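You operate a simulated robot arm through the tools that you are given. There is no shell and no other tool. Be economical: measure what you need, move in short steps, check, and stop when the job is done.

You are at the controls of a simulated robot arm. One attempt, no reset.

JOB
Rinse the dusty tall glass and pour about 150 ml of juice into it.
Fine: Rinse it under the tap till no dust shows, tip its water into the sink, stand it back and shut the tap. The juice comes from the plastic jug, which goes back to its spot. Glass and china break by a fall, a knock or a squeeze; drop, topple or crush nothing, tools too, nip no finger, spill no more than 8 ml a pour and 20 ml in all. Set down upright: tall glass, plastic jug.

It is judged by the outcome, as a careful person would: the job done as asked, and still so three seconds after it is handed in. It fails if anything else is knocked over, pushed out of place, dropped, spilled or broken.

ROBOT AND FRAMES
A 6-joint arm with a two-finger parallel gripper, fixed in place. Base frame: the origin is at the foot of the arm, x ahead of it, y to its left, z up. Readings come in m, degrees, newtons and seconds.
Its first joint turns from -166.0 to 166.0 degrees. Payload 3.91 kg.
Tool frame: the origin (TCP) lies between the finger pads and is the grasp point; the fingertips stand 0.03 m ahead of it; z points along the fingers, y is the line along which they close. Largest opening 0.11 m; finger width 0.02, thickness 0.01; the body of the gripper, 0.048 by 0.112 m, starts 0.055 m behind the TCP.
Orientation is that of the tool frame in the base frame, as a unit quaternion [x, y, z, w]. With the fingers straight down and closing along the base's y, the tool's x points along the base's -x, its y along +y and its z along -z.

CONTROLS
- The arm moves only by the tool servo_tool. Its argument "plan" is one flat list of numbers, 7 for each row, row after row: the shift along the base's x, y, z in m, then the turn, a rotation vector about the base's x, y, z in degrees, then the gripper command, from -1 (fully open) to 1 (shut), values between in proportion. In form: [dx, dy, dz, rx, ry, rz, jaw, dx, dy, dz, rx, ry, rz, jaw, ...]. A call has 1 to 10 rows; each row shifts and turns the commanded pose from where the row before left it. Each row takes 0.2 s and may step no farther than 0.05 m and 8.6 degrees from the row before; otherwise, or with a gripper value out of range, the whole call is refused. Where a pose cannot be reached the arm comes as near as it can. A force on the tool above 40 N (or 10 N above the force at the start of the call, whichever is more), or a blocked arm, ends the call early, and 0.2 s more pass. Each finger travels about 0.045 m/s and halts on what it meets, pressing with about 34 N; the grip force reading is that of the motor and also rises with nothing between the fingers. The clock runs only during rows and for 0.2 s after the last one: add rows that do not move to give the fingers time. It gives the time, the measured TCP pose, the force on the tool (base axes), the opening and the grip force at its end, in the units of the frame above (readings bear some noise), with the torque about the TCP (base axes, N m) and any sound that the robot's microphone picked up, and new pictures: "show" is both (left out), scene, wrist or none.
- Cameras (640 x 400 px; columns grow to the right, rows downward): "scene" is fixed at [0.2217, 0.5004, 1.7494]; the picture's right is [0.01, -1.00, 0.00], its down [-0.98, -0.01, -0.20] and it looks along [0.20, 0.00, -0.98] (base axes); focal length 294 px, centre (320, 200). "wrist" rides on the gripper at [0.077, 0.007, -0.114] in the tool frame; the picture's right is [-0.09, 1.00, 0.00], its down [-0.80, -0.07, -0.59] and it looks along [-0.59, -0.05, 0.80] (tool axes); focal length 270 px, centre (320, 200). There is no depth. A picture from a camera that has moved, and an enlarged one, comes with that camera's place and axes in the base frame and with its lens.
- slide_trunk(by): slides the trunk up (or, below 0, down) by that many m; the arm rides with it, the base frame stays. It gives what a move gives, with no picture.
- enlarge(camera, box): a new picture of the part [left, top, right, bottom] of that camera's present view, enlarged. It takes no simulated time.
- sign_off(): hands the job in; it is judged then, once.

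Go step by step. Nothing tells you positions but the pictures and the camera data: compare them with the known pose of the tool, close in by small moves and look again before you grip or let go. The budget is 120 turns and 200 pictures, counting those below and the enlarged ones. Unless the task says otherwise, let go and move clear before handing in, and close with one line.

The tools are called after "Call:" as name(argument=value, ...) on one line, values as JSON. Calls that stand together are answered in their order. servo_tool: Moves the arm, as the interface text tells. Its arguments: {"type":"object","properties":{"plan":{"type":"array","items":{"type":"number"}},"show":{"type":"string","enum":["both","scene","wrist","none"]}},"required":["plan"]} The other tools are called the same way: slide_trunk (by) slides the trunk up or down; enlarge (camera, box) takes an enlarged picture of a part of a camera's view; sign_off () hands the job in.

At the start:

```text
t: 0.0
ee_pos: [0.3013, 0.3075, 1.4056]
orientation: [0.0, 1.0, 0.0, 0.0]
wrist_force: [0.9, 0.1, -0.5]
moment: [0.03, -0.01, -0.02]
finger_gap: 0.1099
grasp_force: 0.1
trunk travel left (down, up): [-0.55, 0.06]
```

scene: 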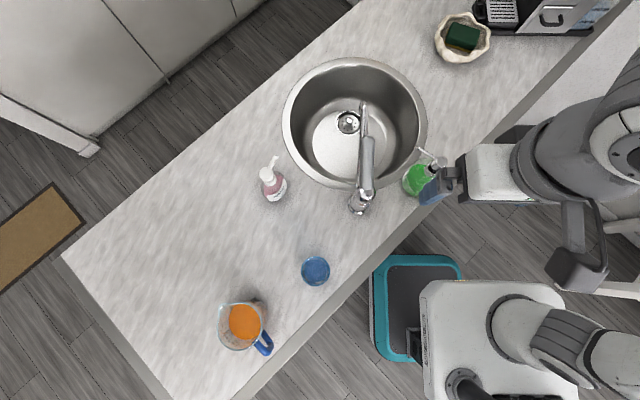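
wrist: 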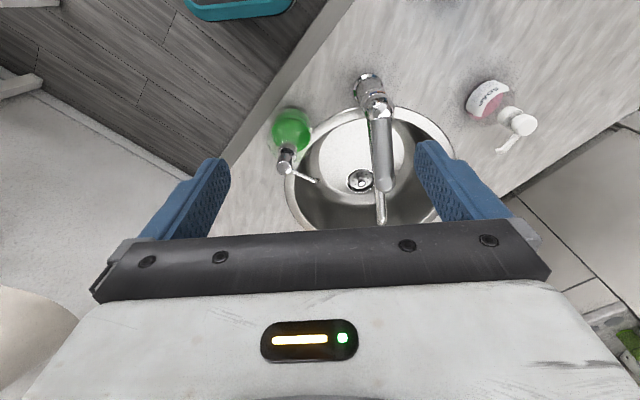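

The view shows a sink with a tap, a blue glass-like item, a jug of juice, a soap dispenser and a detergent bottle. I'll enlarge these to identify them before moving.

Call:
enlarge(camera="scene", box=[200, 230, 360, 370])

Call:
enlarge(camera="scene", box=[250, 50, 490, 220])

```text
2.86 times, centred on (280, 300) of scene
camera zoom: at [0.2217, 0.5004, 1.7494], right [0.01, -1.0, 0.0], down [-0.98, -0.01, -0.2], along [0.2, 0.0, -0.98], focal length 840 px, centre (434, -86)
```

zoom: 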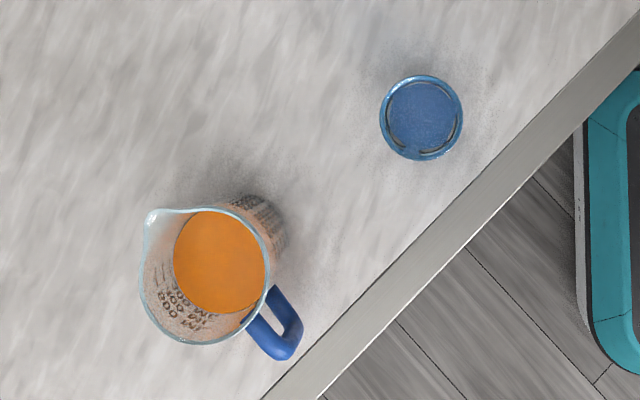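

```text
2.35 times, centred on (370, 135) of scene
camera zoom: at [0.2217, 0.5004, 1.7494], right [0.01, -1.0, 0.0], down [-0.98, -0.01, -0.2], along [0.2, 0.0, -0.98], focal length 691 px, centre (202, 353)
```

zoom: 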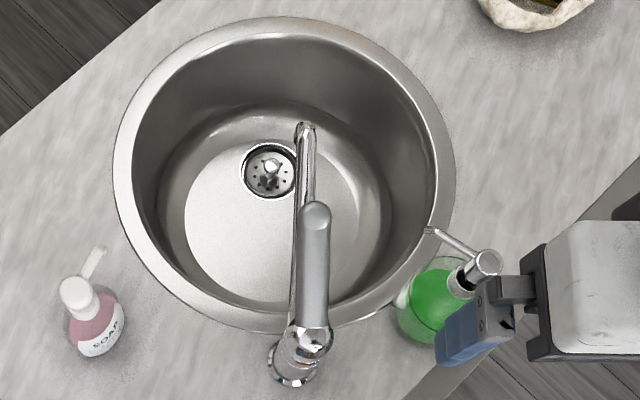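

The glass stands at about (0.20, 0.51) and the jug at about (0.07, 0.67). The two views triangulate the tap spout tip to about (0.575, 0.40, 1.13), so the counter looks closer to z=0.95 than the stated 0.46, and I need to check that. I'll yaw toward the glass for a better look.

Call:
servo_tool(plan=[-0.02, -0.005, -0.01, 0, 0, 7.7, -1, -0.02, -0.005, -0.01, 0, 0, 7.7, -1, -0.02, -0.005, -0.01, 0, 0, 7.7, -1, -0.02, -0.005, -0.01, 0, 0, 7.7, -1, -0.02, -0.005, -0.01, 0, 0, 7.7, -1, -0.02, -0.005, -0.01, 0, 0, 7.7, -1, -0.02, -0.005, -0.01, 0, 0, 7.7, -1, -0.02, -0.005, -0.01, 0, 0, 7.7, -1, -0.02, -0.005, -0.01, 0, 0, 7.7, -1, 0, 0, 0, 0, 0, 0, -1], show="both")

```text
t: 2.2
ee_pos: [0.121, 0.2639, 1.3151]
orientation: [-0.569, 0.822, 0.0, -0.001]
wrist_force: [0.3, -0.3, 0.8]
moment: [-0.03, -0.01, 0.01]
finger_gap: 0.1101
grasp_force: 0.1
trunk travel left (down, up): [-0.55, 0.06]
camera wrist: at [0.0875, 0.1934, 1.4285], right [-0.9, 0.43, 0.0], down [0.35, 0.72, 0.59], along [0.26, 0.54, -0.8], focal length 270 px, centre (320, 200)
```

scene: 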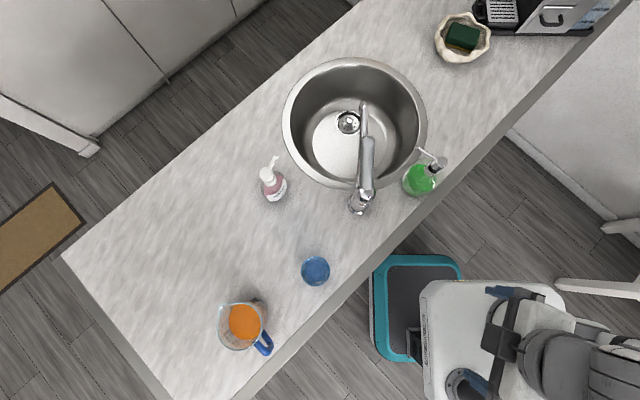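
wrist: 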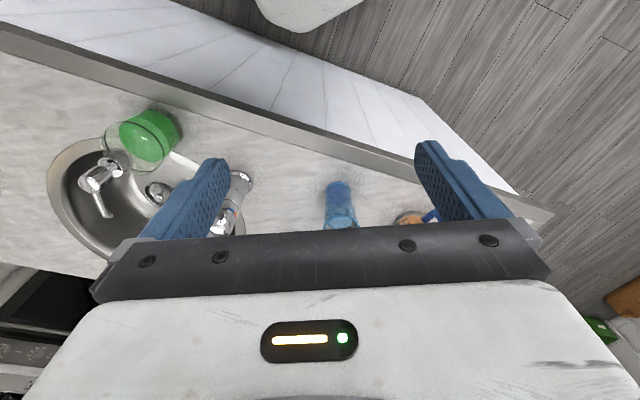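

The glass base sits near z≈0.95, which confirms the higher counter. I'll turn the wrist half round so the camera rides on top when the tool is level.

Call:
servo_tool(plan=[0, 0.01, 0, 0, 0, -8.5, -1, 0, 0.01, 0, 0, 0, -8.5, -1, 0, 0.01, 0, 0, 0, -8.5, -1, 0, 0.01, 0, 0, 0, -8.5, -1, 0, 0.01, 0, 0, 0, -8.5, -1, 0, 0.01, 0, 0, 0, -8.5, -1, 0, 0.01, 0, 0, 0, -8.5, -1, 0, 0, 0, 0, 0, -8.5, -1, 0, 0, 0, 0, 0, -8.5, -1, 0, 0, 0, 0, 0, -8.5, -1], show="none")

Call:
servo_tool(plan=[0, 0, 0, 0, 0, -8.5, -1, 0, 0, 0, 0, 0, -8.5, -1, 0, 0, 0, 0, 0, -8.5, -1, 0, 0, 0, 0, 0, -8.5, -1, 0, 0, 0, 0, 0, -8.5, -1, 0, 0, 0, 0, 0, -8.5, -1, 0, 0, 0, 0, 0, -8.5, -1, 0, 0, 0, 0, 0, -8.5, -1, 0, 0, 0, 0, 0, -8.5, -1, 0, 0, 0, 0, 0, -8.5, -1], show="wrist")

```text
t: 4.4
ee_pos: [0.1209, 0.3324, 1.3151]
orientation: [0.138, 0.99, 0.0, 0.001]
wrist_force: [0.4, -0.3, -0.4]
moment: [-0.02, 0.0, -0.04]
finger_gap: 0.1102
grasp_force: 0.1
trunk travel left (down, up): [-0.55, 0.06]
```

```text
t: 6.6
ee_pos: [0.1596, 0.3205, 1.3134]
orientation: [0.767, 0.642, -0.002, -0.004]
wrist_force: [-0.1, -0.2, -0.3]
moment: [0.01, 0.03, -0.02]
finger_gap: 0.1098
grasp_force: 0.0
out of reach, approached as far as the arm can: row 10
trunk travel left (down, up): [-0.55, 0.06]
camera wrist: at [0.182, 0.3946, 1.4274], right [0.96, -0.26, -0.01], down [-0.21, -0.78, 0.59], along [-0.16, -0.57, -0.8], focal length 270 px, centre (320, 200)
```

wrist: 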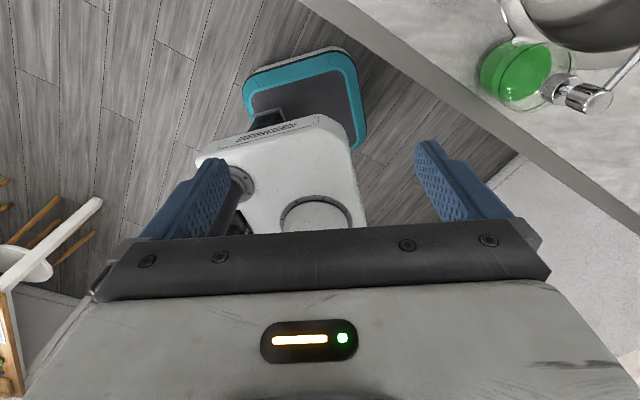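

The last joint's limit rules out camera-up, so I'll work camera-under with the tool pitched about 45° down, which gives a near-level view. Turning back now.

Call:
servo_tool(plan=[0, 0, 0, 0, 0, 8.5, -1, 0, 0, 0, 0, 0, 8.5, -1, 0, 0, 0, 0, 0, 8.5, -1, 0, 0, 0, 0, 0, 8.5, -1, 0, 0, 0, 0, 0, 8.5, -1, 0, 0, 0, 0, 0, 8.5, -1, 0, 0, 0, 0, 0, 8.5, -1, 0, 0, 0, 0, 0, 8.5, -1, 0, 0, 0, 0, 0, 8.5, -1, 0, 0, 0, 0, 0, 8.5, -1], show="none")

Call:
servo_tool(plan=[0, 0, 0, 0, 0, 8.5, -1, 0, 0, 0, 0, 0, 8.5, -1, 0, 0, 0, 0, 0, 8.5, -1, 0, 0, 0, 0, 0, 8.5, -1, 0, 0, 0, 0, 0, 8.5, -1, 0, 0, 0, 0, 0, 8.5, -1, 0, 0, 0, 0, 0, 8.5, -1, 0, 0, 0, 0, 0, 8.5, -1, 0, 0, 0, 0, 0, 8.5, -1, 0, 0, 0, 0, 0, 8.5, -1], show="none")

```text
t: 8.8
ee_pos: [0.1599, 0.3205, 1.3136]
orientation: [0.134, 0.991, 0.0, 0.001]
wrist_force: [-0.2, 0.1, 0.2]
moment: [0.01, -0.02, -0.01]
finger_gap: 0.1102
grasp_force: 0.1
trunk travel left (down, up): [-0.55, 0.06]
```

```text
t: 11.0
ee_pos: [0.1586, 0.3205, 1.3141]
orientation: [-0.57, 0.822, 0.0, 0.0]
wrist_force: [0.1, 0.6, 0.1]
moment: [0.0, -0.02, -0.02]
finger_gap: 0.11
grasp_force: 0.1
trunk travel left (down, up): [-0.55, 0.06]
```

Pitching up 45° toward the glass and lowering a bit, staying clear of it.

Call:
servo_tool(plan=[-0.005, 0.005, -0.03, 7.0, -2.65, 0, -1, -0.005, 0.005, -0.03, 7.0, -2.65, 0, -1, -0.005, 0.005, -0.03, 7.0, -2.65, 0, -1, -0.005, 0.005, -0.03, 7.0, -2.65, 0, -1, -0.005, 0.005, -0.03, 7.0, -2.65, 0, -1, -0.005, 0.005, -0.03, 7.0, -2.65, 0, -1, 0, 0, 0, 0, 0, 0, -1], show="both")

```text
t: 12.6
ee_pos: [0.1355, 0.3677, 1.1512]
orientation: [-0.528, 0.764, 0.209, 0.307]
wrist_force: [-0.2, 0.6, 0.2]
moment: [0.02, 0.01, 0.02]
finger_gap: 0.11
grasp_force: 0.1
out of reach, approached as far as the arm can: row 6
trunk travel left (down, up): [-0.55, 0.06]
camera wrist: at [0.0802, 0.2443, 1.1804], right [-0.91, 0.41, 0.06], down [0.12, 0.13, 0.98], along [0.4, 0.9, -0.17], focal length 270 px, centre (320, 200)
```

scene: 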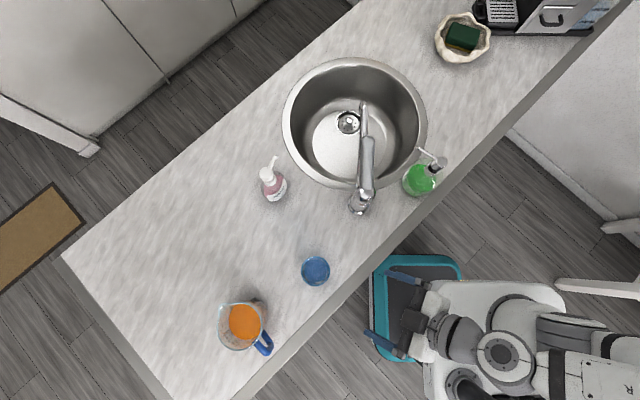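
wrist: 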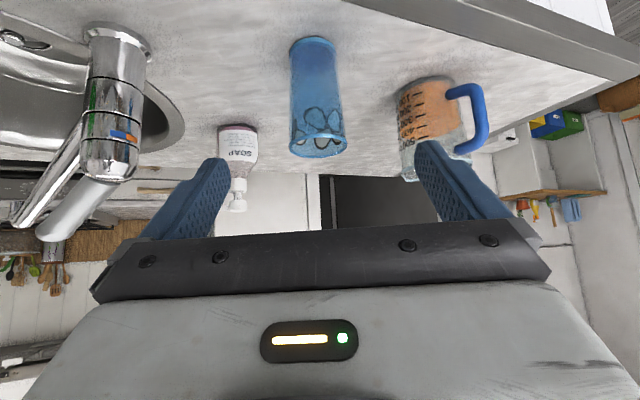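

The glass is clear: base about z 0.94, rim about 1.066, 57–66 mm wide, centre near (0.20, 0.517). I'll look closer at the tap and the jug.

Call:
enlarge(camera="wrist", box=[0, 0, 260, 260])

Call:
enlarge(camera="wrist", box=[270, 20, 510, 200])

```text
1.54 times, centred on (130, 130) of wrist
camera zoom: at [0.0802, 0.2443, 1.1804], right [-0.91, 0.41, 0.06], down [0.12, 0.13, 0.98], along [0.4, 0.9, -0.17], focal length 416 px, centre (612, 308)
```

zoom: 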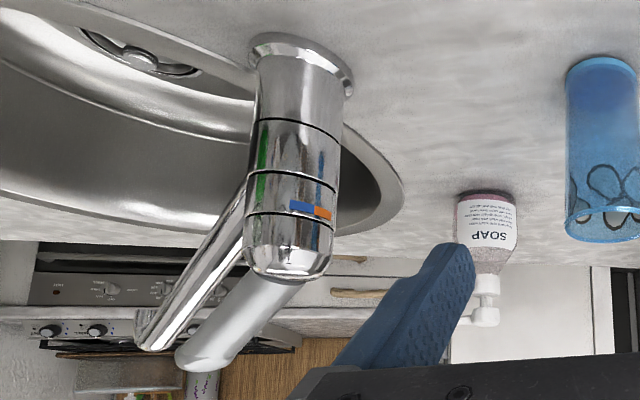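

```text
2.22 times, centred on (390, 110) of wrist
camera zoom: at [0.0802, 0.2443, 1.1804], right [-0.91, 0.41, 0.06], down [0.12, 0.13, 0.98], along [0.4, 0.9, -0.17], focal length 601 px, centre (164, 400)
```

zoom: 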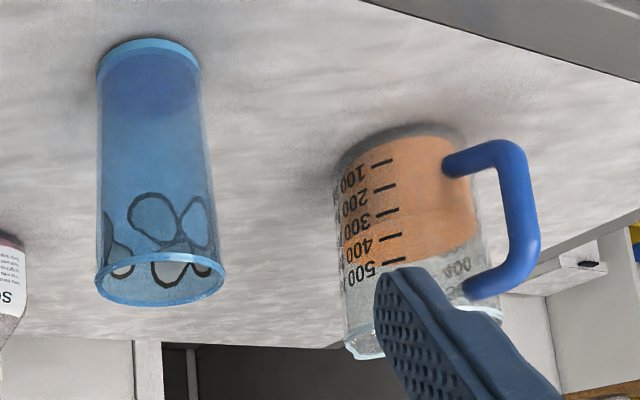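

The tap is a single-lever mixer, with its lever end near (0.476, 0.398, 1.15) above the spout. I'll open it first by pinching the lever end from above and lifting, so I'm rising, levelling the tool and turning towards it.

Call:
servo_tool(plan=[0.01, -0.005, 0.03, -6.8, 2.57, 0, -1, 0.01, -0.005, 0.03, -6.8, 2.57, 0, -1, 0.01, -0.005, 0.03, -6.8, 2.57, 0, -1, 0.01, -0.005, 0.03, -6.8, 2.57, 0, -1, 0.01, -0.005, 0.03, -6.8, 2.57, 0, -1, 0.01, -0.005, 0.03, -6.8, 2.57, 0, -1], show="none")

Call:
servo_tool(plan=[0.02, 0, 0, 0, 0, -7, -1, 0.02, 0, 0, 0, 0, -7, -1, 0.02, 0, 0, 0, 0, -7, -1, 0.02, 0, 0, 0, 0, -7, -1, 0.02, 0, 0, 0, 0, -7, -1, 0.02, 0, 0, 0, 0, -7, -1, 0.02, 0, 0, 0, 0, -7, -1, 0.02, 0, 0, 0, 0, -7, -1, 0.02, 0, 0, 0, 0, -7, -1, 0.02, 0, 0, 0, 0, -6.5, -1], show="both")

```text
t: 14.0
ee_pos: [0.1949, 0.3361, 1.3303]
orientation: [-0.568, 0.823, 0.006, 0.008]
wrist_force: [-0.3, -0.9, 0.6]
moment: [-0.01, 0.03, 0.01]
finger_gap: 0.11
grasp_force: 0.1
trunk travel left (down, up): [-0.55, 0.06]
```

```text
t: 16.2
ee_pos: [0.3947, 0.3376, 1.3311]
orientation: [0.002, 1.0, -0.001, 0.011]
wrist_force: [-0.2, 0.2, -0.9]
moment: [-0.03, -0.01, 0.0]
finger_gap: 0.1099
grasp_force: 0.1
trunk travel left (down, up): [-0.55, 0.06]
camera wrist: at [0.3152, 0.3442, 1.4426], right [0.09, 1.0, 0.0], down [0.79, -0.07, 0.61], along [0.61, -0.06, -0.79], focal length 270 px, centre (320, 200)
```

scene: 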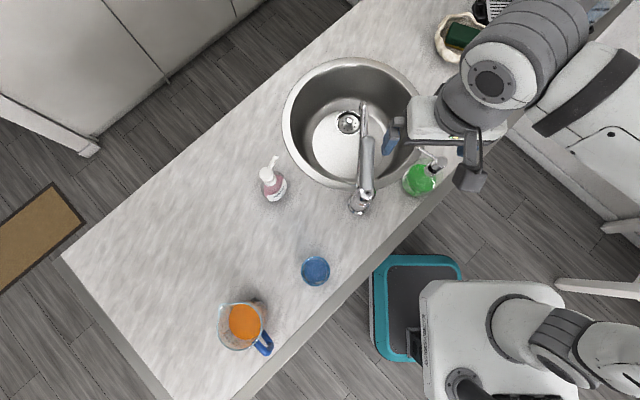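
wrist: 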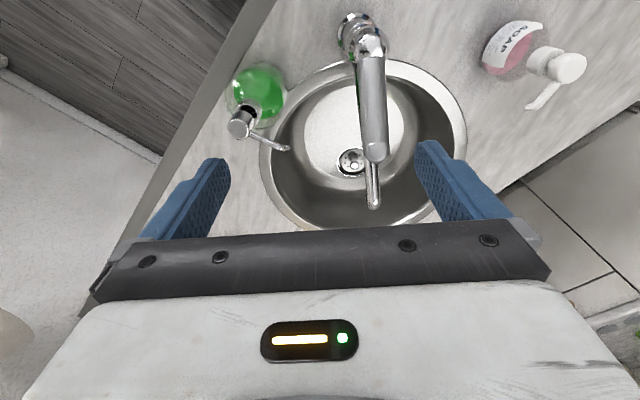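

The lever tip reads (0.48, 0.3975, 1.145). I'll position above it with the fingers partly closed.

Call:
servo_tool(plan=[0.02, 0.02, -0.01, 0, 0.4, 0, -0.1, 0.025, 0.02, -0.01, 0, 0.4, 0, -0.1, 0.025, 0.02, -0.02, 0, 0.4, 0, -0.1, 0, 0, -0.03, 0, 0, 0, -0.1, 0, 0, -0.03, 0, 0, 0, -0.1, 0, 0, 0, 0, 0, 0, -0.1])

```text
t: 17.6
ee_pos: [0.4631, 0.396, 1.2303]
orientation: [0.002, 1.0, 0.001, 0.002]
wrist_force: [0.5, -0.9, 0.1]
moment: [-0.01, 0.01, 0.01]
finger_gap: 0.0605
grasp_force: 0.1
trunk travel left (down, up): [-0.55, 0.06]
camera wrist: at [0.3857, 0.403, 1.3453], right [0.09, 1.0, 0.0], down [0.8, -0.07, 0.6], along [0.59, -0.05, -0.8], focal length 270 px, centre (320, 200)
```

scene: 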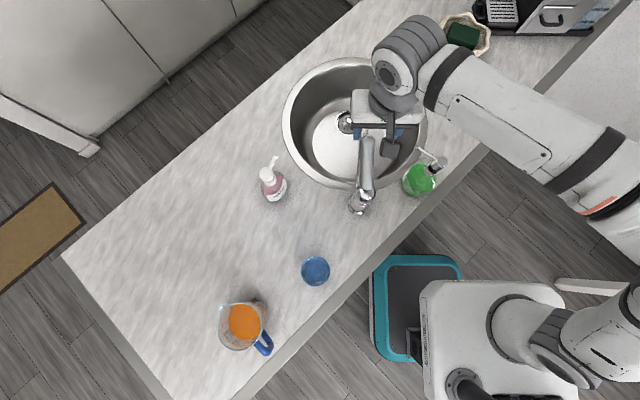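
wrist: 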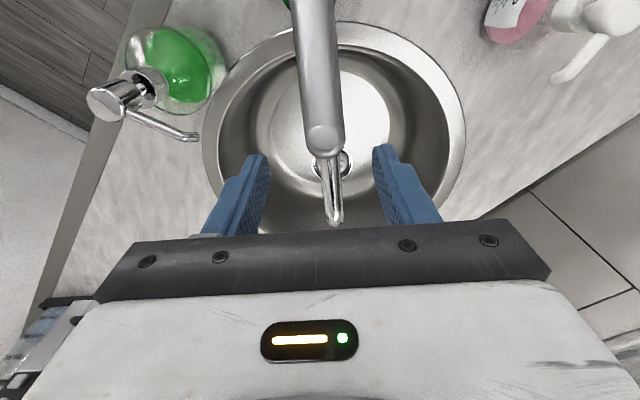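

The lever end is centred between the fingers. Descending about 0.08 m and pinching.

Call:
servo_tool(plan=[0, 0.001, -0.03, 0, 0, 0, -0.1, 0, 0, -0.03, 0, 0, 0, -0.1, 0, 0, -0.022, 0, 0, 0, -0.1, 0, 0, 0, 0, 0, 0, 0.6, 0, 0, 0, 0, 0, 0, 0.6, 0, 0, 0, 0, 0, 0, 0.6])

```text
t: 19.0
ee_pos: [0.4626, 0.3962, 1.1494]
orientation: [0.001, 1.0, 0.0, 0.001]
wrist_force: [-0.4, -3.0, -1.6]
moment: [-0.15, -0.1, 0.3]
finger_gap: 0.0295
grasp_force: 41.7
trunk travel left (down, up): [-0.55, 0.06]
camera wrist: at [0.3858, 0.4044, 1.2632], right [0.09, 1.0, 0.0], down [0.8, -0.07, 0.6], along [0.59, -0.05, -0.8], focal length 270 px, centre (320, 200)
```

scene: 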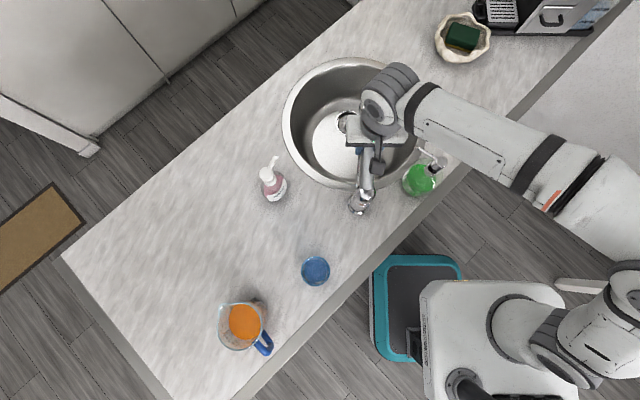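
wrist: 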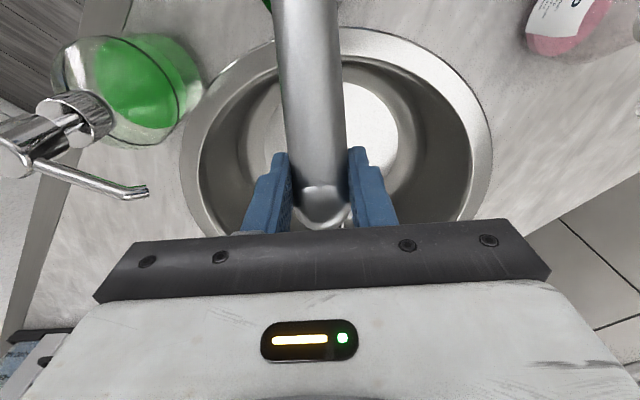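

The lever is gripped. Lifting it along its arc in small steps, with the tool turning along.

Call:
servo_tool(plan=[-0.003, 0, 0.006, 0, -3.5, 0, 0.6, -0.003, 0, 0.006, 0, -3.5, 0, 0.6, -0.003, 0, 0.006, 0, -3.5, 0, 0.6])

```text
t: 19.8
ee_pos: [0.4499, 0.3978, 1.1652]
orientation: [0.002, 0.996, -0.002, 0.091]
wrist_force: [-20.0, -9.4, -23.3]
moment: [-0.22, -0.33, 0.64]
finger_gap: 0.029
grasp_force: 45.2
trunk travel left (down, up): [-0.55, 0.06]
camera wrist: at [0.3548, 0.4045, 1.2632], right [0.09, 1.0, 0.01], down [0.68, -0.07, 0.73], along [0.73, -0.06, -0.68], focal length 270 px, centre (320, 200)
```

scene: 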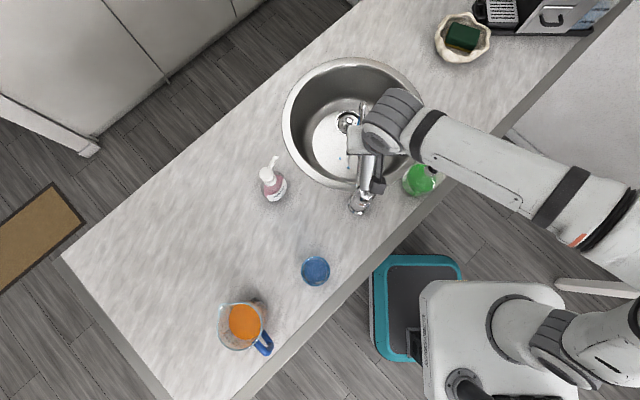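
wrist: 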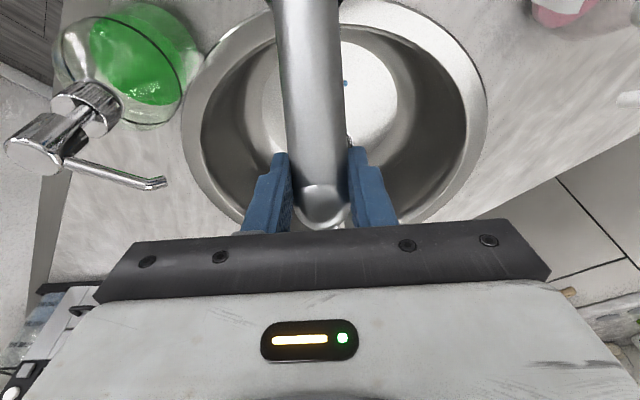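

Force points back towards the pivot, so the arc curves inward more than I assumed. A blue speck may be the first water. I'll continue with more backward motion.

Call:
servo_tool(plan=[-0.005, 0, 0.001, 0, -2.5, 0, 0.6, -0.004, 0, 0.003, 0, -2.5, 0, 0.6], show="wrist")

```text
t: 20.4
ee_pos: [0.444, 0.3969, 1.1718]
orientation: [0.001, 0.991, 0.0, 0.136]
wrist_force: [-16.6, -8.7, -16.4]
moment: [-0.5, 0.16, 0.61]
finger_gap: 0.0291
grasp_force: 45.4
trunk travel left (down, up): [-0.55, 0.06]
camera wrist: at [0.3391, 0.4041, 1.2609], right [0.09, 1.0, 0.02], down [0.61, -0.07, 0.79], along [0.79, -0.05, -0.61], focal length 270 px, centre (320, 200)
```

wrist: 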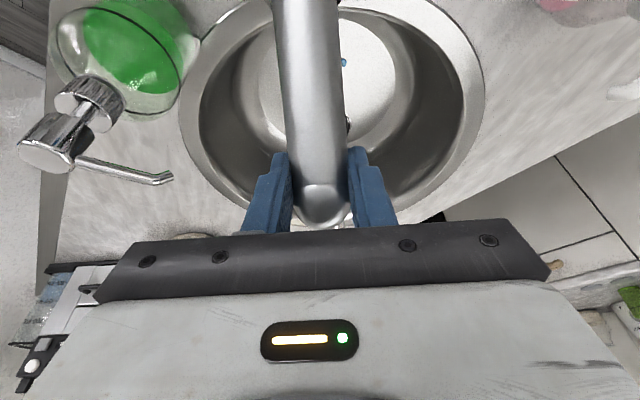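

Call:
enlarge(camera="wrist", box=[240, 20, 440, 240])

Call:
enlarge(camera="scene", box=[300, 70, 420, 170])

```text
1.82 times, centred on (340, 130) of wrist
camera zoom: at [0.3391, 0.4041, 1.2609], right [0.09, 1.0, 0.02], down [0.61, -0.07, 0.79], along [0.79, -0.05, -0.61], focal length 491 px, centre (284, 327)
```

zoom: 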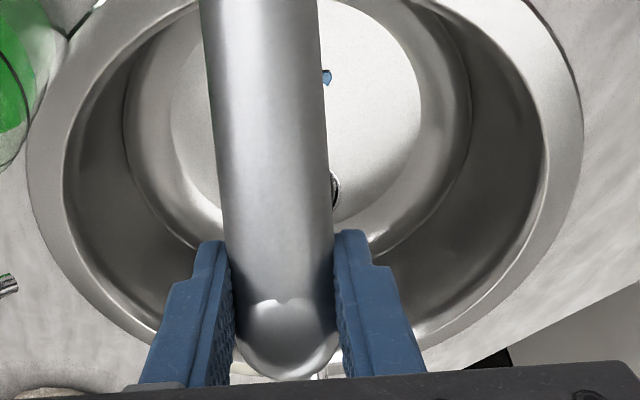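

```text
4.00 times, centred on (360, 120) of scene
camera zoom: at [0.2217, 0.5004, 1.7494], right [0.01, -1.0, 0.0], down [-0.98, -0.01, -0.2], along [0.2, 0.0, -0.98], focal length 1175 px, centre (160, 520)
```

zoom: 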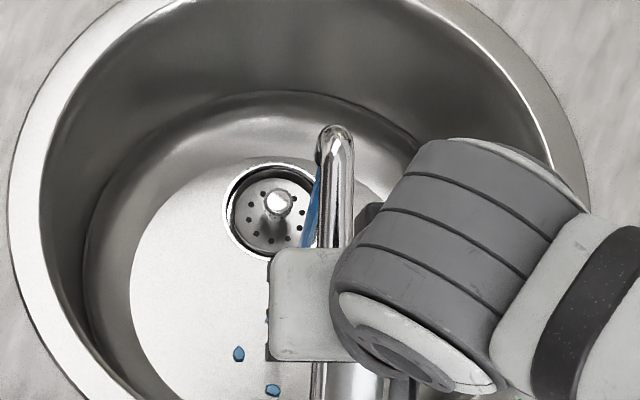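

Water is running in a vertical stream. Releasing the lever and backing straight up.

Call:
servo_tool(plan=[0, 0, 0, 0, 0, 0, -0.2, 0, 0, 0, 0, 0, 0, -0.2, -0.01, 0, 0.03, 0, 0, 0, -0.2, -0.01, 0, 0.04, 0, 0, 0, -0.2, -0.01, -0.01, 0.04, 0, 5, 0, -0.2, -0.01, -0.01, 0.03, 0, 5, 0, -0.6, 0, 0, 0, 0, 5, 0, -1])

```text
t: 22.0
ee_pos: [0.4059, 0.3769, 1.3115]
orientation: [0.0, 1.0, 0.0, 0.004]
wrist_force: [-0.4, -0.7, 0.2]
moment: [0.02, -0.03, -0.01]
finger_gap: 0.1098
grasp_force: 0.0
trunk travel left (down, up): [-0.55, 0.06]
camera wrist: at [0.3283, 0.3848, 1.4243], right [0.09, 1.0, 0.0], down [0.8, -0.07, 0.6], along [0.6, -0.05, -0.8], focal length 270 px, centre (320, 200)
```

scene: 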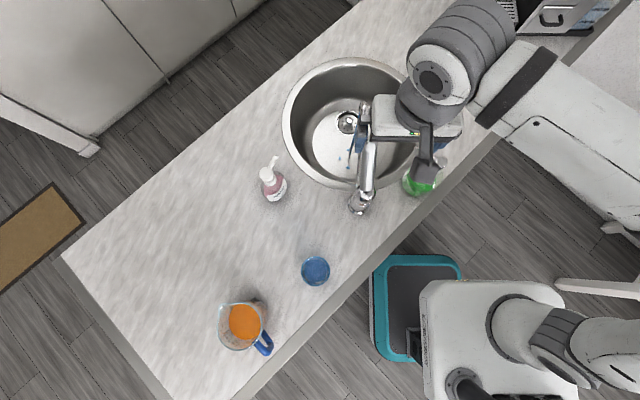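
wrist: 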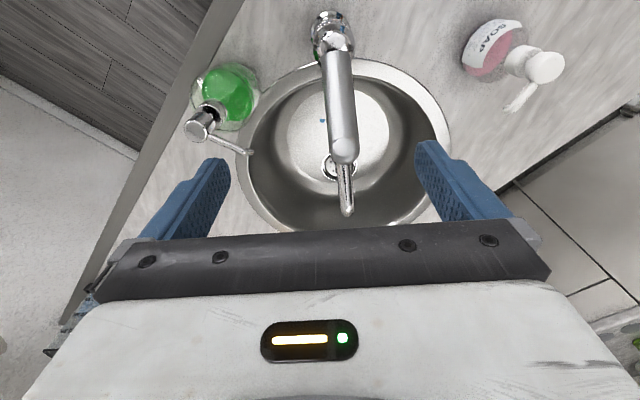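

The tap keeps running with the lever released. Now heading to the glass side: back, yaw 69°, pitch 45°, then lower the trunk.

Call:
servo_tool(plan=[-0.026, -0.002, 0.005, 0, 0, 7, -1, -0.026, -0.002, 0.005, 0, 0, 7, -1, -0.026, -0.002, 0.005, 0, 0, 7, -1, -0.026, -0.002, 0.005, 0, 0, 7, -1, -0.026, -0.002, 0, 0, 0, 7, -1, -0.026, -0.002, 0, 0, 0, 7, -1, -0.026, -0.002, 0, 0, 0, 7, -1, -0.026, -0.002, 0, 0, 0, 7, -1, -0.026, -0.002, 0, 0, 0, 7, -1, -0.026, -0.002, 0, 0, 0, 7, -1], show="none")

Call:
servo_tool(plan=[0, 0, 0, 7.0, -2.65, 0, -1, 0, 0, 0, 7.0, -2.65, 0, -1, 0, 0, 0, 7.0, -2.65, 0, -1, 0, 0, 0, 7.0, -2.65, 0, -1, 0, 0, 0, 7.0, -2.65, 0, -1, 0, 0, 0, 7.0, -2.65, 0, -1], show="none")

Call:
slide_trunk(by=-0.18)

```text
t: 24.2
ee_pos: [0.1435, 0.3577, 1.3319]
orientation: [-0.574, 0.819, 0.003, 0.004]
wrist_force: [0.7, 0.0, 0.0]
moment: [0.02, 0.01, 0.0]
finger_gap: 0.1101
grasp_force: 0.1
trunk travel left (down, up): [-0.55, 0.06]
```

```text
t: 25.6
ee_pos: [0.1442, 0.3576, 1.3309]
orientation: [-0.528, 0.756, 0.219, 0.32]
wrist_force: [1.0, 0.3, -0.5]
moment: [0.0, -0.01, 0.0]
finger_gap: 0.1098
grasp_force: 0.1
trunk travel left (down, up): [-0.55, 0.06]
```

```text
t: 27.6
ee_pos: [0.1446, 0.3573, 1.1502]
orientation: [-0.528, 0.756, 0.218, 0.32]
wrist_force: [-0.5, 0.1, -0.3]
moment: [-0.02, 0.0, 0.0]
finger_gap: 0.1101
grasp_force: 0.0
trunk travel left (down, up): [-0.37, 0.24]
```

Lowered to z 1.15. Descending off the counter edge to grip height 1.04 and checking alignment.

Call:
servo_tool(plan=[0, 0, -0.04, 0, 0, 0, -1, 0, 0, -0.04, 0, 0, 0, -1, 0.01, 0.03, -0.03, 0, 0, 0, -1, 0.01, 0.03, 0, 0, 0, 0, -1, 0, 0, 0, 0, 0, 0, -1])

```text
t: 28.8
ee_pos: [0.1652, 0.4181, 1.0415]
orientation: [-0.528, 0.756, 0.218, 0.319]
wrist_force: [0.7, 0.1, 0.6]
moment: [0.04, 0.0, 0.0]
finger_gap: 0.1102
grasp_force: 0.1
trunk travel left (down, up): [-0.37, 0.24]
camera wrist: at [0.1121, 0.2937, 1.0662], right [-0.91, 0.4, 0.06], down [0.11, 0.11, 0.99], along [0.39, 0.91, -0.14], focal length 270 px, centre (320, 200)
```

scene: 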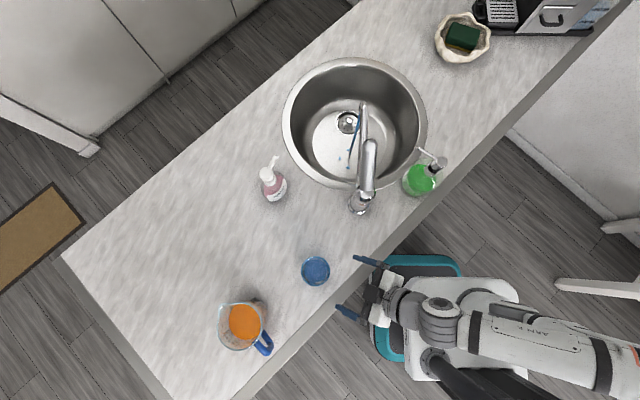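
wrist: 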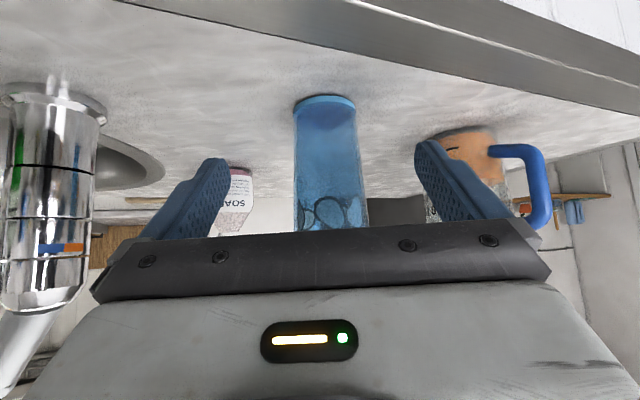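

Alignment is good (glass axis ≈(0.198, 0.517), counter z≈0.94). Advancing to straddle the glass.

Call:
servo_tool(plan=[0.011, 0.033, 0, 0, 0, 0, -1, 0.011, 0.033, 0, 0, 0, 0, -1, 0.011, 0.033, 0, 0, 0, 0, -1, 0, 0, 0, 0, 0, 0, -1])

```text
t: 29.8
ee_pos: [0.1989, 0.5157, 1.0411]
orientation: [-0.528, 0.756, 0.218, 0.32]
wrist_force: [-0.3, 0.8, 0.4]
moment: [0.01, 0.0, -0.01]
finger_gap: 0.1099
grasp_force: 0.1
trunk travel left (down, up): [-0.37, 0.24]
camera wrist: at [0.1467, 0.3917, 1.0658], right [-0.91, 0.4, 0.06], down [0.11, 0.11, 0.99], along [0.39, 0.91, -0.14], focal length 270 px, centre (320, 200)
```

scene: 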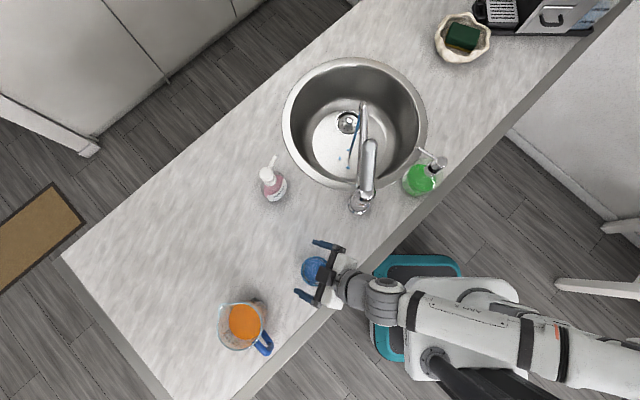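
wrist: 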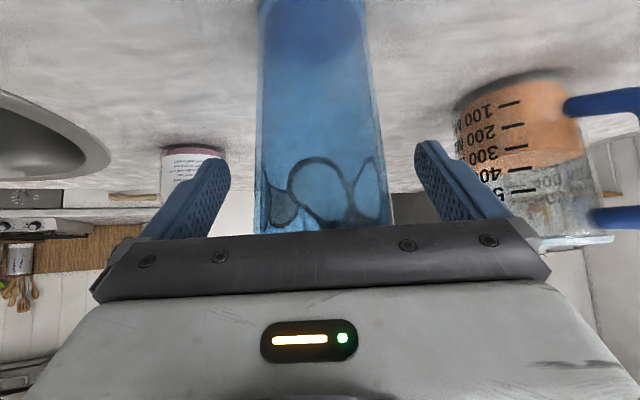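

The glass is centred between the pads. Closing gently.

Call:
servo_tool(plan=[0, 0, 0, 0, 0, 0, -0.6, 0, 0, 0, 0, 0, 0, -0.35, 0, 0, 0, 0, 0, 0, -0.2, 0, 0, 0, 0, 0, 0, -0.12, 0, 0, 0, 0, 0, 0, -0.08, 0, 0, 0, 0, 0, 0, -0.08], show="wrist")

```text
t: 31.2
ee_pos: [0.2001, 0.517, 1.0401]
orientation: [-0.528, 0.756, 0.218, 0.32]
wrist_force: [-0.8, 0.7, 0.6]
moment: [0.0, -0.01, 0.0]
finger_gap: 0.0607
grasp_force: 34.3
trunk travel left (down, up): [-0.37, 0.24]
camera wrist: at [0.1465, 0.3911, 1.0659], right [-0.91, 0.4, 0.06], down [0.11, 0.11, 0.99], along [0.39, 0.91, -0.14], focal length 270 px, centre (320, 200)
```

wrist: 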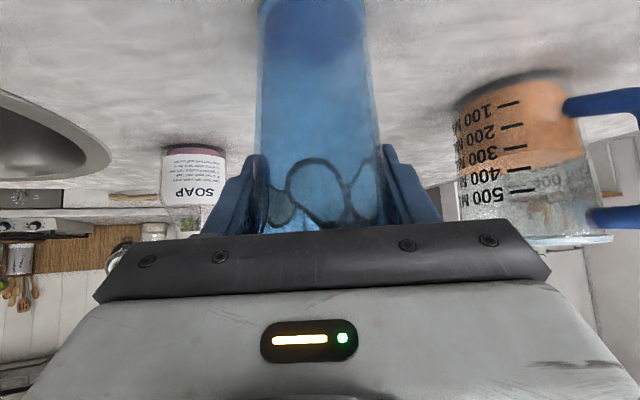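

The glass is held. Raising the trunk lifts it straight up and puts the arm higher for the sink work.

Call:
servo_tool(plan=[0, 0, 0.004, 0, 0, 0, -0.04, 0, 0, 0.01, 0, 0, 0, -0.04, 0, 0, 0.02, 0, 0, 0, -0.04], show="none")

Call:
slide_trunk(by=0.14)

Call:
servo_tool(plan=[0, 0, 0.03, 0, 0, 0, -0.04, 0, 0, 0.03, 0, 0, 0, -0.04])

```text
t: 32.0
ee_pos: [0.1988, 0.5167, 1.0724]
orientation: [-0.528, 0.756, 0.218, 0.319]
wrist_force: [-0.6, 0.0, -2.1]
moment: [0.0, -0.03, 0.01]
finger_gap: 0.0604
grasp_force: 33.8
trunk travel left (down, up): [-0.37, 0.24]
```

```text
t: 33.7
ee_pos: [0.1985, 0.5168, 1.2133]
orientation: [-0.528, 0.756, 0.219, 0.319]
wrist_force: [-1.0, 0.3, -2.1]
moment: [0.01, 0.0, 0.0]
finger_gap: 0.0605
grasp_force: 34.1
trunk travel left (down, up): [-0.51, 0.1]
```

```text
t: 34.3
ee_pos: [0.1989, 0.5159, 1.2752]
orientation: [-0.529, 0.756, 0.219, 0.319]
wrist_force: [0.4, -0.4, -2.5]
moment: [0.03, -0.02, 0.02]
finger_gap: 0.0604
grasp_force: 34.4
trunk travel left (down, up): [-0.51, 0.1]
camera wrist: at [0.1465, 0.3913, 1.2992], right [-0.91, 0.4, 0.06], down [0.11, 0.11, 0.99], along [0.39, 0.91, -0.14], focal length 270 px, centre (320, 200)
```

scene: 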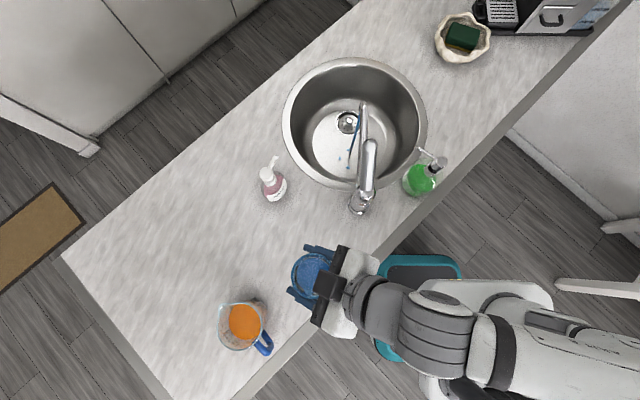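
wrist: 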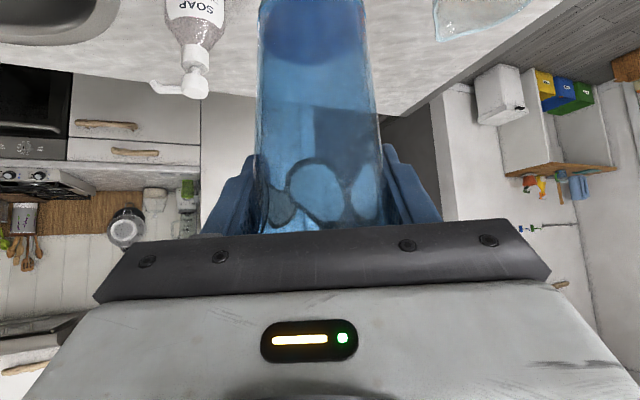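

Weight about 2.2 N, held steady. Carrying it round in front of the tap, high, and yawing to about 95°.

Call:
servo_tool(plan=[0.027, -0.036, 0.01, 0, 0, 0, -0.04, 0.027, -0.036, 0.01, 0, 0, 0, -0.04, 0.027, -0.036, 0.01, 0, 0, 0, -0.04, 0.027, -0.036, 0.01, 0, 0, 0, -0.04, 0.027, -0.036, 0.01, 0, 0, 0, -0.04, 0.027, -0.036, 0.01, 0, 0, 0, -0.04], show="none")

Call:
servo_tool(plan=[0.036, 0, 0, 0, 0, 4.2, -0.04, 0.036, 0, 0, 0, 0, 4.2, -0.04, 0.036, 0, 0, 0, 0, 4.2, -0.04, 0.036, 0, 0, 0, 0, 4.2, -0.04, 0.036, 0, 0, 0, 0, 4.2, -0.04, 0.036, 0, 0, 0, 0, 4.2, -0.04])

```text
t: 35.7
ee_pos: [0.3619, 0.3005, 1.3335]
orientation: [-0.527, 0.757, 0.218, 0.319]
wrist_force: [0.4, -0.2, -2.1]
moment: [0.04, -0.01, -0.01]
finger_gap: 0.0604
grasp_force: 34.1
trunk travel left (down, up): [-0.51, 0.1]
```

```text
t: 37.1
ee_pos: [0.5813, 0.3026, 1.3335]
orientation: [0.681, -0.623, -0.283, -0.263]
wrist_force: [0.7, -0.9, -2.5]
moment: [0.04, 0.0, 0.04]
finger_gap: 0.0602
grasp_force: 33.9
trunk travel left (down, up): [-0.51, 0.1]
camera wrist: at [0.5859, 0.1669, 1.3591], right [-1.0, -0.02, 0.06], down [0.05, 0.14, 0.99], along [-0.03, 0.99, -0.14], focal length 270 px, centre (320, 200)
```

scene: 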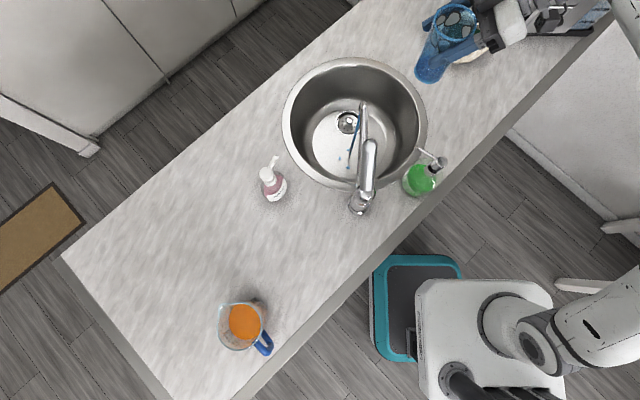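
wrist: 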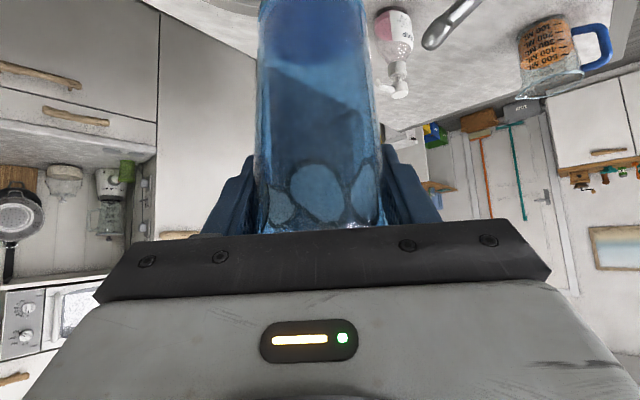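

Now over the sink's right side. Descending beside the stream, then I'll look.

Call:
servo_tool(plan=[0, 0, -0.045, 0, 0, 0, -0.04, 0, 0, -0.045, 0, 0, 0, -0.04, 0, 0, -0.045, 0, 0, 0, -0.04, 0, 0, -0.045, 0, 0, 0, -0.04, 0, 0, -0.045, 0, 0, 0, -0.04, 0, 0, -0.045, 0, 0, 0, -0.04])

```text
t: 38.5
ee_pos: [0.5777, 0.2992, 1.0609]
orientation: [0.68, -0.623, -0.283, -0.263]
wrist_force: [0.6, 0.3, -2.5]
moment: [0.04, 0.0, 0.01]
finger_gap: 0.0601
grasp_force: 34.5
trunk travel left (down, up): [-0.51, 0.1]
camera wrist: at [0.5829, 0.1642, 1.0868], right [-1.0, -0.02, 0.06], down [0.05, 0.14, 0.99], along [-0.03, 0.99, -0.14], focal length 270 px, centre (320, 200)
```

scene: 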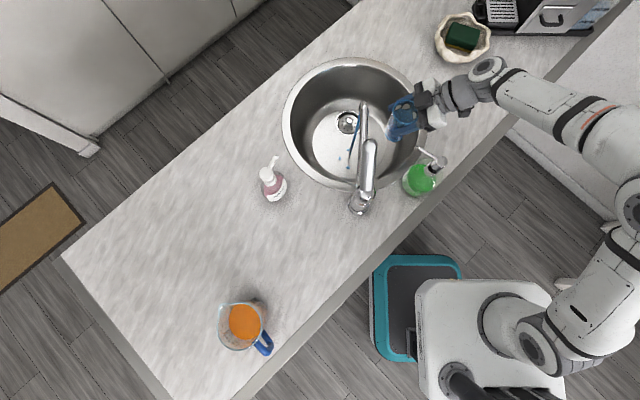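
wrist: 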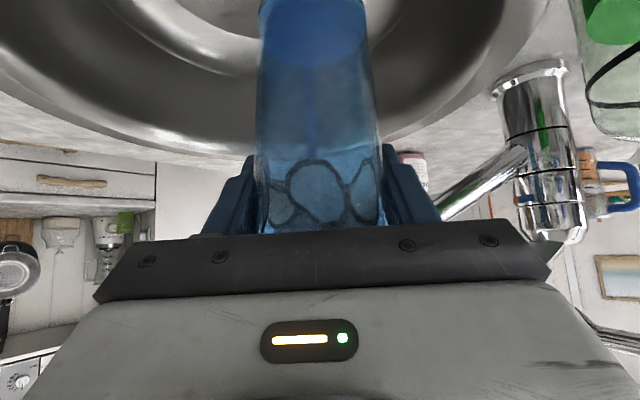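

Rim about 1.087, below the spout outlet near 1.125. Sliding the glass under the stream.

Call:
servo_tool(plan=[-0.003, 0.034, 0, 0, 0, 0, -0.04, -0.003, 0.034, 0, 0, 0, 0, -0.04, -0.002, 0.033, 0, 0, 0, 0, -0.04])

Call:
enlarge(camera="scene", box=[300, 70, 420, 170])

```text
t: 39.3
ee_pos: [0.5698, 0.4041, 1.0634]
orientation: [0.68, -0.623, -0.283, -0.263]
wrist_force: [0.2, -0.4, -1.5]
moment: [0.04, 0.0, 0.03]
finger_gap: 0.0603
grasp_force: 34.0
trunk travel left (down, up): [-0.51, 0.1]
camera wrist: at [0.5739, 0.2668, 1.0886], right [-1.0, -0.02, 0.06], down [0.05, 0.14, 0.99], along [-0.03, 0.99, -0.14], focal length 270 px, centre (320, 200)
```

scene: 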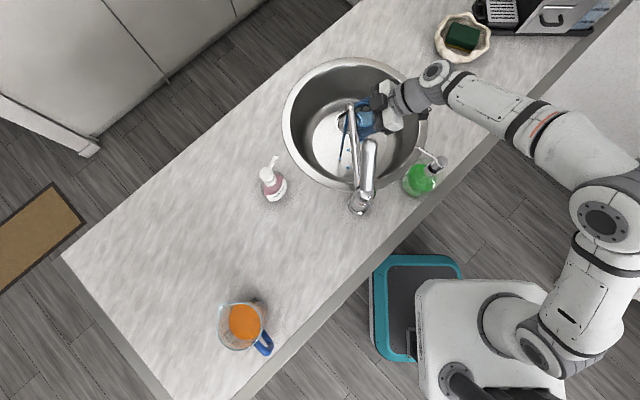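
wrist: 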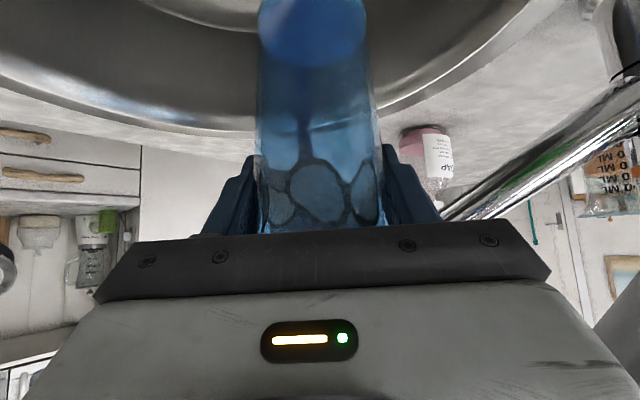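

```text
4.00 times, centred on (360, 120) of scene
camera zoom: at [0.2217, 0.5004, 1.7494], right [0.01, -1.0, 0.0], down [-0.98, -0.01, -0.2], along [0.2, 0.0, -0.98], focal length 1175 px, centre (160, 520)
```

zoom: 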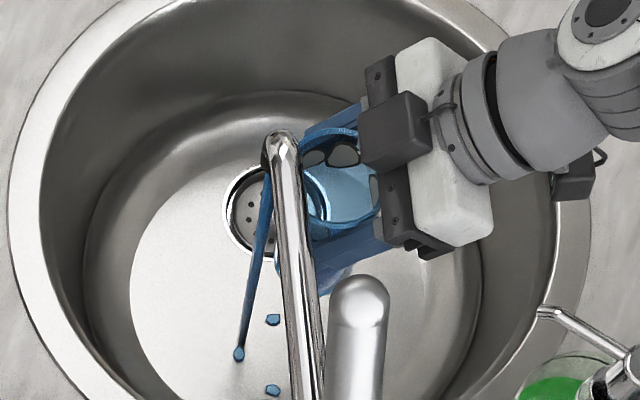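

The spout swivelled a little to the left: the rim brushed it, so it sits lower than I estimated. I'll back off, lower the glass, and come in under the new stream position at about (0.569, 0.436).

Call:
servo_tool(plan=[0, -0.03, 0, 0, 0, 0, -0.04, 0, -0.03, 0, 0, 0, 0, -0.04, 0, 0, -0.025, 0, 0, 0, -0.04, 0, 0, -0.025, 0, 0, 0, -0.04, 0, 0, 0, 0, 0, 0, -0.04])

Call:
enlarge(camera="scene", box=[300, 70, 420, 170])

```text
t: 40.5
ee_pos: [0.5689, 0.3425, 1.0136]
orientation: [0.681, -0.623, -0.282, -0.263]
wrist_force: [0.3, -0.2, -2.5]
moment: [0.04, -0.01, 0.0]
finger_gap: 0.0606
grasp_force: 34.0
trunk travel left (down, up): [-0.51, 0.1]
camera wrist: at [0.5747, 0.2064, 1.0386], right [-1.0, -0.02, 0.06], down [0.05, 0.14, 0.99], along [-0.03, 0.99, -0.14], focal length 270 px, centre (320, 200)
```

scene: 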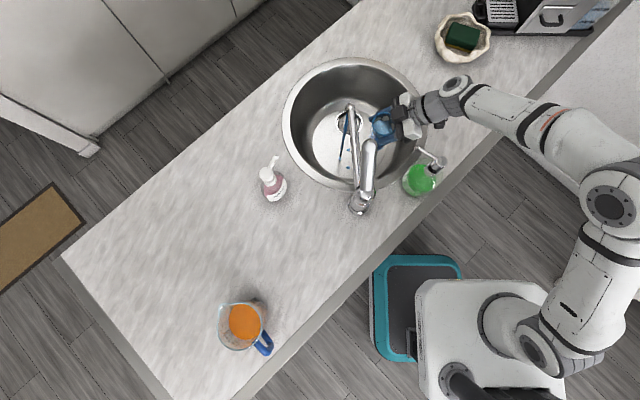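
wrist: 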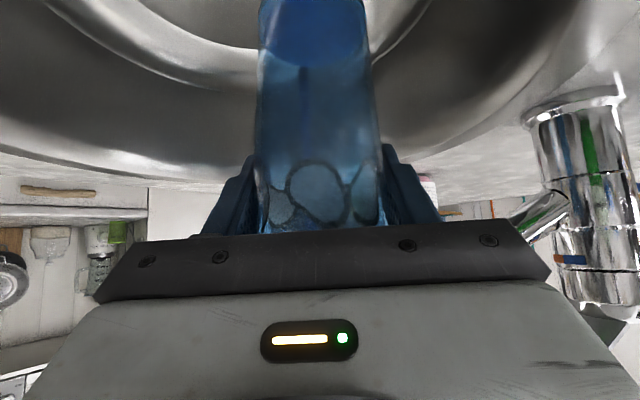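

```text
4.00 times, centred on (360, 120) of scene
camera zoom: at [0.2217, 0.5004, 1.7494], right [0.01, -1.0, 0.0], down [-0.98, -0.01, -0.2], along [0.2, 0.0, -0.98], focal length 1175 px, centre (160, 520)
```

zoom: 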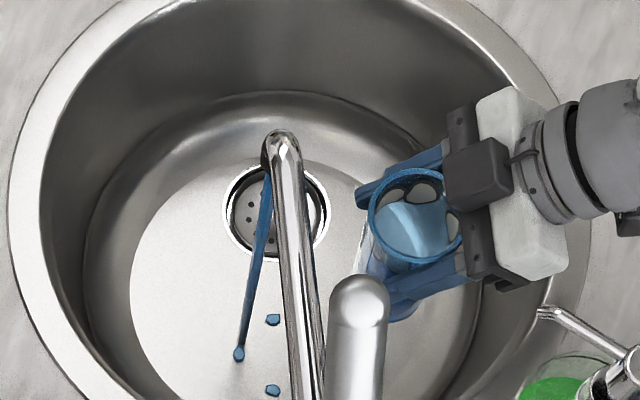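

Re-entering under the stream at the lower height.

Call:
servo_tool(plan=[0, 0.03, 0, 0, 0, 0, -0.04, 0, 0.03, 0, 0, 0, 0, -0.04, 0, 0.03, 0, 0, 0, 0, -0.04], show="scene")

Call:
enlarge(camera="scene", box=[300, 70, 420, 170])

```text
t: 41.3
ee_pos: [0.5704, 0.4319, 1.0106]
orientation: [0.68, -0.623, -0.283, -0.263]
wrist_force: [-0.3, 0.0, -2.6]
moment: [0.01, 0.01, 0.0]
finger_gap: 0.0603
grasp_force: 34.4
trunk travel left (down, up): [-0.51, 0.1]
```

scene: 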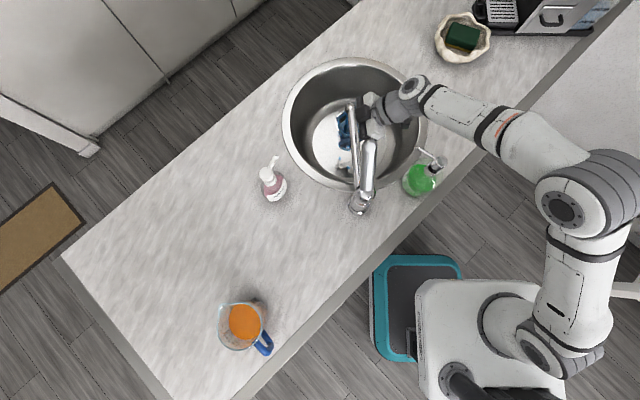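

```text
4.00 times, centred on (360, 120) of scene
camera zoom: at [0.2217, 0.5004, 1.7494], right [0.01, -1.0, 0.0], down [-0.98, -0.01, -0.2], along [0.2, 0.0, -0.98], focal length 1175 px, centre (160, 520)
```

zoom: 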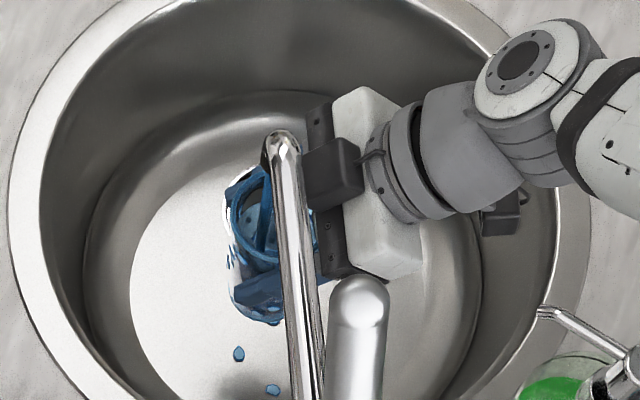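

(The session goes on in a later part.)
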